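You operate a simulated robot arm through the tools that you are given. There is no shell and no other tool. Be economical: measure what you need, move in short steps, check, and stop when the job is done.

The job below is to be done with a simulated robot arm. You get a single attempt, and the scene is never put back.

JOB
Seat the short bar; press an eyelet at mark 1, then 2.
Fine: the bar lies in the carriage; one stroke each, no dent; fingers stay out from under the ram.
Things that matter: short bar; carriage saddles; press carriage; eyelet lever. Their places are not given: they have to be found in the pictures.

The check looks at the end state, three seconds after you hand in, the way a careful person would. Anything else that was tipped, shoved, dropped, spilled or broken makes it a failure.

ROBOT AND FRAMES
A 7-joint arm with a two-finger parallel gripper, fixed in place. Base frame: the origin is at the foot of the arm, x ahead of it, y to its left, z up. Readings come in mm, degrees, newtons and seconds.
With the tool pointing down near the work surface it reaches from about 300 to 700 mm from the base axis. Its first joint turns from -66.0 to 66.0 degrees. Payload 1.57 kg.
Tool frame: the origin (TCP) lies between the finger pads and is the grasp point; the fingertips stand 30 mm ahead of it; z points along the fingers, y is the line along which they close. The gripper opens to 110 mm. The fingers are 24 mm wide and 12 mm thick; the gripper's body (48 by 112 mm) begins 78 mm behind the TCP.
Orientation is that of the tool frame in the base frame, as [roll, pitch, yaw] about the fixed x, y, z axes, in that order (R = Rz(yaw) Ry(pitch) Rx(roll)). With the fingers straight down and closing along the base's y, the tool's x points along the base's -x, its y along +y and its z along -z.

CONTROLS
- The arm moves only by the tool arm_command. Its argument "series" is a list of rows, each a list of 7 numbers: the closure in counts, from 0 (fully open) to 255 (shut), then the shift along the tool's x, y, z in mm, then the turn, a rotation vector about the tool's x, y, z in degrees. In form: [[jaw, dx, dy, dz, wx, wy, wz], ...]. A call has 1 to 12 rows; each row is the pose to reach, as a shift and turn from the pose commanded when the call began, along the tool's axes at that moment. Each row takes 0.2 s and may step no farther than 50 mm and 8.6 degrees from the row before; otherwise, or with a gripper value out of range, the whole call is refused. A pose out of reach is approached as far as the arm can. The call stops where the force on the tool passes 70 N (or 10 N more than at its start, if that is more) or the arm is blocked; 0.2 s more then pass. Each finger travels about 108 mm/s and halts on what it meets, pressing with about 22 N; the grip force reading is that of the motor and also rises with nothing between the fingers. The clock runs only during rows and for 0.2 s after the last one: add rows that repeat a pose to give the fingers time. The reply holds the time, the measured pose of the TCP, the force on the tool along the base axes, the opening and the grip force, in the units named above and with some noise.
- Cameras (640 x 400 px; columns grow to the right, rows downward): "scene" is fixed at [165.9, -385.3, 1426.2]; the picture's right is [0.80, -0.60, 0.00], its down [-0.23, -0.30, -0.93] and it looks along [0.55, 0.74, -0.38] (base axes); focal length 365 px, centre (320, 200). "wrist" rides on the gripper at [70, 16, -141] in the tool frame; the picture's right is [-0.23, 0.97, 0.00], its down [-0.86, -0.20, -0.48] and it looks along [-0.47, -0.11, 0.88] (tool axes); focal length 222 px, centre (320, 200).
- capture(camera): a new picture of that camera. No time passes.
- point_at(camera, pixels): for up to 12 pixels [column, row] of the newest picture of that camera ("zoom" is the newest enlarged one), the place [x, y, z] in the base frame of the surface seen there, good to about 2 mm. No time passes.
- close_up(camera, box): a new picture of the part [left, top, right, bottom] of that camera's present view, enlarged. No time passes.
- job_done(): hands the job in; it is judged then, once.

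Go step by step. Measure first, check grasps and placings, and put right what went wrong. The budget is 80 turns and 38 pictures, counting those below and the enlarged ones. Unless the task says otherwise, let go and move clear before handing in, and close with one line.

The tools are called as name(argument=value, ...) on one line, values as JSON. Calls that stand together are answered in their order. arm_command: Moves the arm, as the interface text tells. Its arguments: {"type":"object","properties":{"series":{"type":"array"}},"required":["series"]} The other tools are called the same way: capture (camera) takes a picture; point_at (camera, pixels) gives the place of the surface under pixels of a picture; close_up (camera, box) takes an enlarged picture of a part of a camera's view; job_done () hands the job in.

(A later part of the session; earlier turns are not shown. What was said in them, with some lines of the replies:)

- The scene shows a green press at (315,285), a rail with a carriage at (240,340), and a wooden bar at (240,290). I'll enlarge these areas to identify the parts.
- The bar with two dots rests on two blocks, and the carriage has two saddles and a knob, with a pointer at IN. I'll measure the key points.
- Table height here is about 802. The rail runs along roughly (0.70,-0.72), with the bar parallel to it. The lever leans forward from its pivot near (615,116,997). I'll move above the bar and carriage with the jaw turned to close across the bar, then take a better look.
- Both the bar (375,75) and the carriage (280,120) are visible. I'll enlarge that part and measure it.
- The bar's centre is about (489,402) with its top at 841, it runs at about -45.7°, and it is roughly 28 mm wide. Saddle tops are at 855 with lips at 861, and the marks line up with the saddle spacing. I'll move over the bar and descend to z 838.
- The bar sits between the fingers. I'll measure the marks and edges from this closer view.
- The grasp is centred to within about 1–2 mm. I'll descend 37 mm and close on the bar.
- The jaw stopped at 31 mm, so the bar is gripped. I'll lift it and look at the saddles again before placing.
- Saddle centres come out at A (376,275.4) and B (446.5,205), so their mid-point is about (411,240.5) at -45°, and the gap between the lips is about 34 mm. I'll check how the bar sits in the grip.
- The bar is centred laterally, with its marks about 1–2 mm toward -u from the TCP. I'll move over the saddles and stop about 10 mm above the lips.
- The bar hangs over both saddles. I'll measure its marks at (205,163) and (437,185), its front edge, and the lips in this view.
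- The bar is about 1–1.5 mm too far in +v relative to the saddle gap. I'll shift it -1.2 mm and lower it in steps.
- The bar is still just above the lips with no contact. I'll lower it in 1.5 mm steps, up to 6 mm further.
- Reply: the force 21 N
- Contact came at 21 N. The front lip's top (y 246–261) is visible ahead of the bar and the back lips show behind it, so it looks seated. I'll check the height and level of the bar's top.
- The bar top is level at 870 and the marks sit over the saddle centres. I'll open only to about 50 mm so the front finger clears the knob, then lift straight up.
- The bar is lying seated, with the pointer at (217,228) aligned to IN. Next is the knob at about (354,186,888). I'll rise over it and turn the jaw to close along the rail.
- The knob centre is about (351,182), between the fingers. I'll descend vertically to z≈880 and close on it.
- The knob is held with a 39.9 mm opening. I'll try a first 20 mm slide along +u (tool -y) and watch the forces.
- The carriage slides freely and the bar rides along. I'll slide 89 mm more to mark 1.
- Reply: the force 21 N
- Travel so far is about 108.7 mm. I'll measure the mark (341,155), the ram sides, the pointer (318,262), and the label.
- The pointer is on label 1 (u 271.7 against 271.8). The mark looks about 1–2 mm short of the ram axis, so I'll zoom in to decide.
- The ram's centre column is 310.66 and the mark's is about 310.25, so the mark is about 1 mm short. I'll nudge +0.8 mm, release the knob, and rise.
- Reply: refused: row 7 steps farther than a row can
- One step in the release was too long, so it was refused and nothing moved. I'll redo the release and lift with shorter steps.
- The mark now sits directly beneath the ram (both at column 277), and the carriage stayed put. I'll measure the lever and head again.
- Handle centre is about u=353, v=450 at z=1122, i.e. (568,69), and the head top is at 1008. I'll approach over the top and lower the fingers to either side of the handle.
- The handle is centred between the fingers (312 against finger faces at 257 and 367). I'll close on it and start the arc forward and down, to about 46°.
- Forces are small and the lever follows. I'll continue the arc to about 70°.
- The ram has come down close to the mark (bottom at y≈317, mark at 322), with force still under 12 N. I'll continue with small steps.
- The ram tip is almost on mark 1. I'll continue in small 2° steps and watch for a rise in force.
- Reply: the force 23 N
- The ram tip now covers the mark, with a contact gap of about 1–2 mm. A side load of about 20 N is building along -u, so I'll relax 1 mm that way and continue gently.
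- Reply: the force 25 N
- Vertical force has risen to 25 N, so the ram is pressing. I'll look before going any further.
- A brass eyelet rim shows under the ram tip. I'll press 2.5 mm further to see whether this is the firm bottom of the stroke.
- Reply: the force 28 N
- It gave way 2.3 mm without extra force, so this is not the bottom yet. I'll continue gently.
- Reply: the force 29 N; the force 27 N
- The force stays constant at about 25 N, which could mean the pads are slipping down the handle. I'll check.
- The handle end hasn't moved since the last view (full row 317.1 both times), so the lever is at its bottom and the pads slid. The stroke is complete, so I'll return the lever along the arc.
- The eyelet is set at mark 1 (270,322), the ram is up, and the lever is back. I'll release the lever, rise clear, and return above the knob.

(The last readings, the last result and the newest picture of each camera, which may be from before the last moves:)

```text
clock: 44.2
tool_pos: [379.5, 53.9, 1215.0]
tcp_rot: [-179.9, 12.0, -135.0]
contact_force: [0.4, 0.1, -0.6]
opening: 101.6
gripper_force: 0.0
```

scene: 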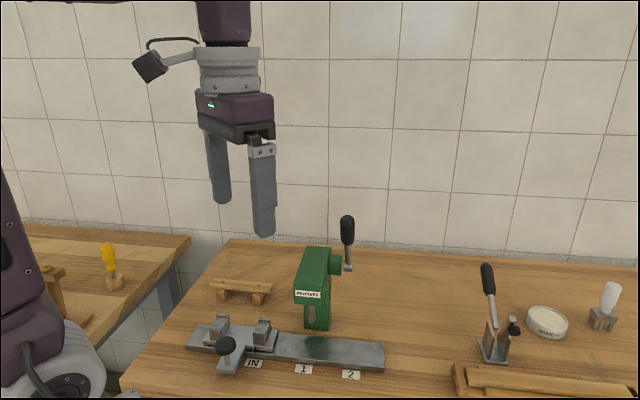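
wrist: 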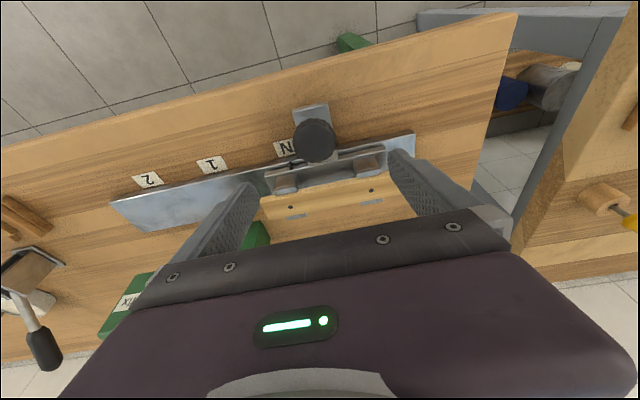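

Forces are clear. I'll descend along the tool axis, back to the knob.

arm_command(series=[[20, 0, 0, 48, 0, 0, 0], [20, 0, 0, 96, 0, 0, 0], [20, 0, 0, 144, 0, 0, 0], [20, 0, 0, 192, 0, 0, 0], [20, 0, 0, 240, 0, 0, 0], [20, 0, 0, 280, 0, 0, 0], [20, 0, 0, 315, 0, 0, 0], [20, 0, 0, 342, 0, 0, 0], [20, 0, 0, 342, 0, 0, 0]])

arm_command(series=[[255, 0, 0, 0, 0, 0, 0], [255, 0, 0, 0, 0, 0, 0], [255, 0, 0, 0, 0, 0, 0], [255, 0, 0, 0, 0, 0, 0]])

```text
clock: 46.2
tool_pos: [431.1, 103.4, 881.1]
tcp_rot: [-180.0, 12.0, -134.8]
contact_force: [0.2, -0.1, -0.4]
opening: 101.5
gripper_force: 0.0
```

```text
clock: 47.2
tool_pos: [433.0, 104.7, 880.7]
tcp_rot: [179.9, 12.0, -134.8]
contact_force: [-1.6, 2.3, -6.6]
opening: 39.9
gripper_force: 45.2
```

The knob is regripped. I'll slide 97 mm toward mark 2 and then check the alignment.

arm_command(series=[[255, 0, -5, 0, 0, 0, 0], [255, 0, -14, 0, 0, 0, 0], [255, 0, -24, 0, 0, 0, 0], [255, 0, -35, 0, 0, 0, 0], [255, 0, -46, 0, 0, 0, 0], [255, 0, -57, 0, 0, 0, 0], [255, 0, -68, 0, 0, 0, 0], [255, 0, -79, 0, 0, 0, 0], [255, 0, -88, 0, 0, 0, 0], [255, 0, -94, 0, 0, 0, 0], [255, 0, -97, 0, 0, 0, 0], [255, 0, -97, 0, 0, 0, 0]])

close_up(camera="scene", box=[270, 300, 370, 390])

```text
clock: 49.8
tool_pos: [499.4, 35.9, 880.3]
tcp_rot: [-179.9, 12.1, -134.9]
contact_force: [1.3, -1.7, -3.9]
opening: 40.0
gripper_force: 44.7
```

```text
4.44 times, centred on (320, 345) of scene
```

zoom: 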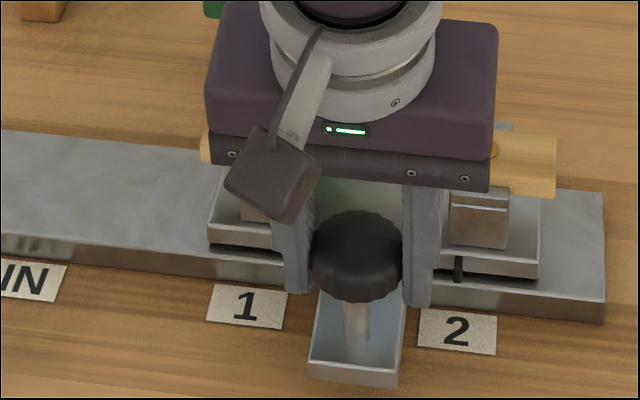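

The pointer is at (458,268) and label 2 at (457,332). I'll measure both.

point_at(camera="zoom", pixels=[[458, 262], [458, 270], [458, 278], [457, 332], [246, 306], [420, 320], [496, 340]])

```text
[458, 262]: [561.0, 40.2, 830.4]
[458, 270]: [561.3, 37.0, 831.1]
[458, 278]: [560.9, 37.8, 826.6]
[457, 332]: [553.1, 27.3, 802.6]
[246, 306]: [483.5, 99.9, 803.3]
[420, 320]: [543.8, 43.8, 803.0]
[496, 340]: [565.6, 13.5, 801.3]
```

The pointer is at u≈370 against a target of about 372. I'll nudge +1.8 mm, release, and rise to view the alignment.

arm_command(series=[[255, 0, -1.8, 0, 0, 0, 0], [255, 0, -1.8, 0, 0, 0, 0], [255, 0, -1.8, 0, 0, 0, 0]])

arm_command(series=[[120, 0, 0, 0, 0, 0, 0], [50, 0, 0, 0, 0, 0, 0], [20, 0, 0, 0, 0, 0, 0], [20, 0, 0, 0, 0, 0, 0], [20, 0, 0, -20, 0, 0, 0], [20, 0, 0, -60, 0, 0, 0], [20, 0, 0, -105, 0, 0, 0], [20, 0, 0, -150, 0, 0, 0], [20, 0, 0, -198, 0, 0, 0], [20, 0, 0, -246, 0, 0, 0], [20, 0, 0, -294, 0, 0, 0], [20, 0, 0, -340, 0, 0, 0]])

close_up(camera="scene", box=[280, 295, 360, 345])

```text
clock: 50.6
tool_pos: [501.2, 34.3, 880.2]
tcp_rot: [179.9, 12.1, -134.9]
contact_force: [-3.0, -1.6, -1.1]
opening: 39.8
gripper_force: 45.5
```

```text
clock: 53.2
tool_pos: [451.5, -14.5, 1213.4]
tcp_rot: [-180.0, 12.0, -134.8]
contact_force: [0.3, -0.3, -0.5]
opening: 101.8
gripper_force: 0.1
```

```text
8.00 times, centred on (320, 320) of scene
```

zoom: 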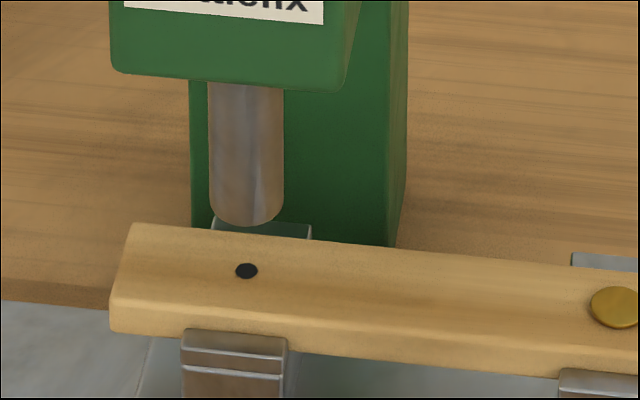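

Mark 2 (246,271) lies directly below the ram centre (246), so it's aligned. I'll go back to the lever handle.

arm_command(series=[[60, -35, -6, 7, 0, 0, 0], [116, -70, -12, 15, 0, 0, 0], [116, -105, -18, 22, 0, 0, 0], [116, -138.9, -22.9, 29.5, 0, 0, 0], [116, -138.9, -22.9, 29.5, 0, 0, 0], [116, -133, -22.9, 57, 0, 0, 0], [116, -126, -22.9, 90, 0, 0, 0], [116, -120, -22.9, 118.5, 0, 0, 0], [116, -120, -22.9, 118.5, 0, 0, 0]])

close_up(camera="scene", box=[270, 160, 430, 280])

```text
clock: 55.2
tool_pos: [567.1, 69.0, 1122.0]
tcp_rot: [180.0, 12.0, -135.0]
contact_force: [0.2, -0.4, -0.6]
opening: 60.0
gripper_force: 0.0
```

```text
3.33 times, centred on (350, 220) of scene
```

zoom: 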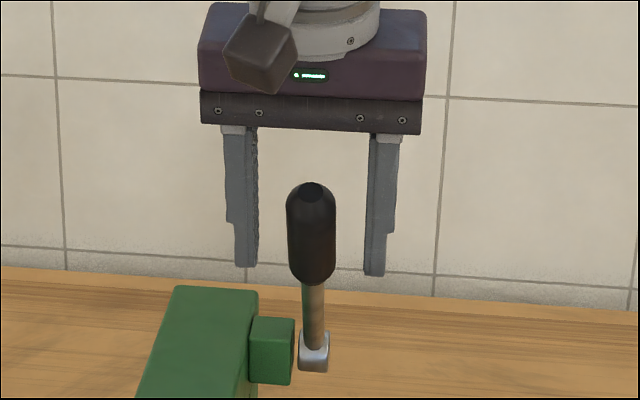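

The lever is in exactly the same place as before. I'll grip it and run the same stroke.

arm_command(series=[[255, 0, 0, 0, 0, 0, 0], [255, 0, 0, 0, 0, 0, 0], [255, 0, 0, 0, 0, 0, 0], [255, 0, 0, 0, 0, 0, 0]])

arm_command(series=[[255, 9, 0, 3.4, 0, 0, 0], [255, 17.9, 0, 7.3, 0, 0, 0], [255, 27, 0, 12.5, 0, 0, 0], [255, 36.6, 0, 18.1, 0, 0, 0], [255, 45.2, 0, 24.5, 0, 0, 0], [255, 53.5, 0.2, 31.4, 0, 0, 0], [255, 61.2, 0.4, 38.9, 0, 0, 0], [255, 68.4, 0.6, 46.8, 0, 0, 0], [255, 74.9, 0.6, 55.3, 0, 0, 0], [255, 81.1, 0.8, 64.2, 0, 0, 0], [255, 81.1, 0.8, 64.2, 0, 0, 0]])

arm_command(series=[[255, 5.3, 0, 9.3, 0, 0, 0], [255, 10.1, 0, 18.9, 0, 0, 0], [255, 14.2, 0, 28.9, 0, 0, 0], [255, 17.5, 0.2, 39.1, 0, 0, 0], [255, 20, 0.3, 49.6, 0, 0, 0], [255, 21, 0.3, 54.9, 0, 0, 0], [255, 22, 0.3, 60.2, 0, 0, 0], [255, 22, 0.3, 60.2, 0, 0, 0]])

```text
clock: 56.2
tool_pos: [567.8, 69.4, 1121.8]
tcp_rot: [180.0, 12.0, -135.0]
contact_force: [-0.9, 1.9, -3.5]
opening: 27.6
gripper_force: 37.9
```

```text
clock: 58.6
tool_pos: [520.2, 22.5, 1042.6]
tcp_rot: [180.0, 12.1, -134.9]
contact_force: [-11.0, 1.8, 9.3]
opening: 27.5
gripper_force: 37.7
```

```text
clock: 60.4
tool_pos: [513.5, 18.0, 980.6]
tcp_rot: [-179.9, 12.1, -134.8]
contact_force: [-7.5, -2.4, 24.3]
opening: 27.4
gripper_force: 37.6
```

Force is again at the 25 N plateau. I'll go down the same further distance as the first stroke, to match its bottom.

arm_command(series=[[255, 0.2, 0, 3, 0, 0, 0], [255, 0.1, 0, 6, 0, 0, 0], [255, -0.1, 0, 9, 0, 0, 0], [255, -0.1, 0, 10, 0, 0, 0], [255, -0.1, 0, 10, 0, 0, 0]])

```text
clock: 61.6
tool_pos: [516.7, 17.7, 970.6]
tcp_rot: [179.9, 12.0, -134.9]
contact_force: [-4.7, -0.9, 24.7]
opening: 27.6
gripper_force: 38.0
```

Same plateau and same depth as the first stroke. I'll return the lever along the arc.

arm_command(series=[[255, -1.5, 0, -10, 0, 0, 0], [255, -4.5, -0.4, -21.1, 0, 0, 0], [255, -11.9, -0.8, -41.3, 0, 0, 0], [255, -22, -0.8, -60.2, 0, 0, 0], [255, -34.7, -0.8, -77.6, 0, 0, 0], [255, -49.6, -0.8, -93, 0, 0, 0], [255, -66.5, -0.8, -106.3, 0, 0, 0], [255, -85.2, -0.8, -117.1, 0, 0, 0], [255, -101, -0.8, -123.6, 0, 0, 0], [255, -101, -0.8, -123.6, 0, 0, 0]])

close_up(camera="scene", box=[250, 200, 410, 360])

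```text
clock: 63.8
tool_pos: [567.5, 68.9, 1111.2]
tcp_rot: [179.9, 11.8, -134.9]
contact_force: [-13.7, -3.7, -12.1]
opening: 27.7
gripper_force: 38.0
```

```text
2.50 times, centred on (330, 280) of scene
```

zoom: 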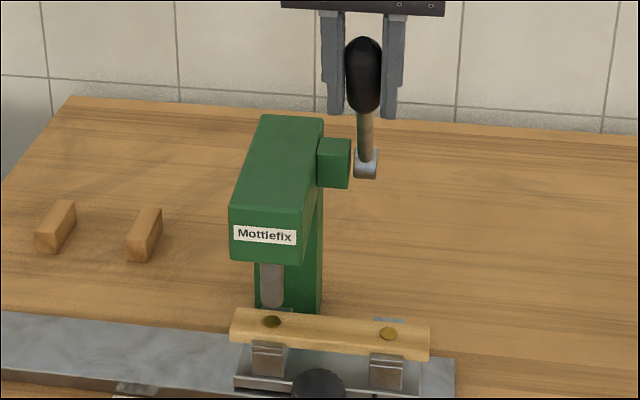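

Both eyelets are set, at (271,321) and (388,334), and the bar is still in its saddles. I'll release the lever and move clear.

arm_command(series=[[180, 0, 0, 0, 0, 0, 0], [116, 0, 0, 0, 0, 0, 0], [116, 0, 0, 0, 0, 0, 0], [116, -8, 0, -37, 0, 0, 0], [116, -15, 0, -72, 0, 0, 0], [116, -21.7, 0, -102.2, 0, 0, 0], [116, 6, 24.3, -108, 0, 0, 0], [116, 34, 48.6, -114, 0, 0, 0], [80, 62, 73, -120, 0, 0, 0], [20, 90, 97, -126, 0, 0, 0], [20, 117.7, 121.6, -131.8, 0, 0, 0], [20, 117.7, 121.6, -131.8, 0, 0, 0]])

capture(camera="scene")

```text
clock: 66.4
tool_pos: [380.6, 55.0, 1215.6]
tcp_rot: [-179.9, 12.0, -134.9]
contact_force: [0.1, -0.5, -1.2]
opening: 101.5
gripper_force: 0.1
```

```text
1 pictures are left
```

scene: 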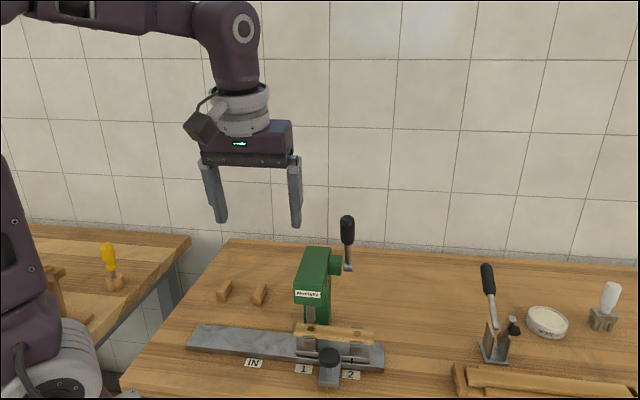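

The scene picture shows the bar seated with both eyelets in, the lever up, the arm clear, and nothing else disturbed. I'm handing in.

job_done()

```text
The job is handed in.
```

The short bar is seated in the carriage and an eyelet is pressed at mark 1, then at mark 2, with one stroke each. I saw no dents in the pictures, the fingers stayed out from under the ram, and the arm is clear.
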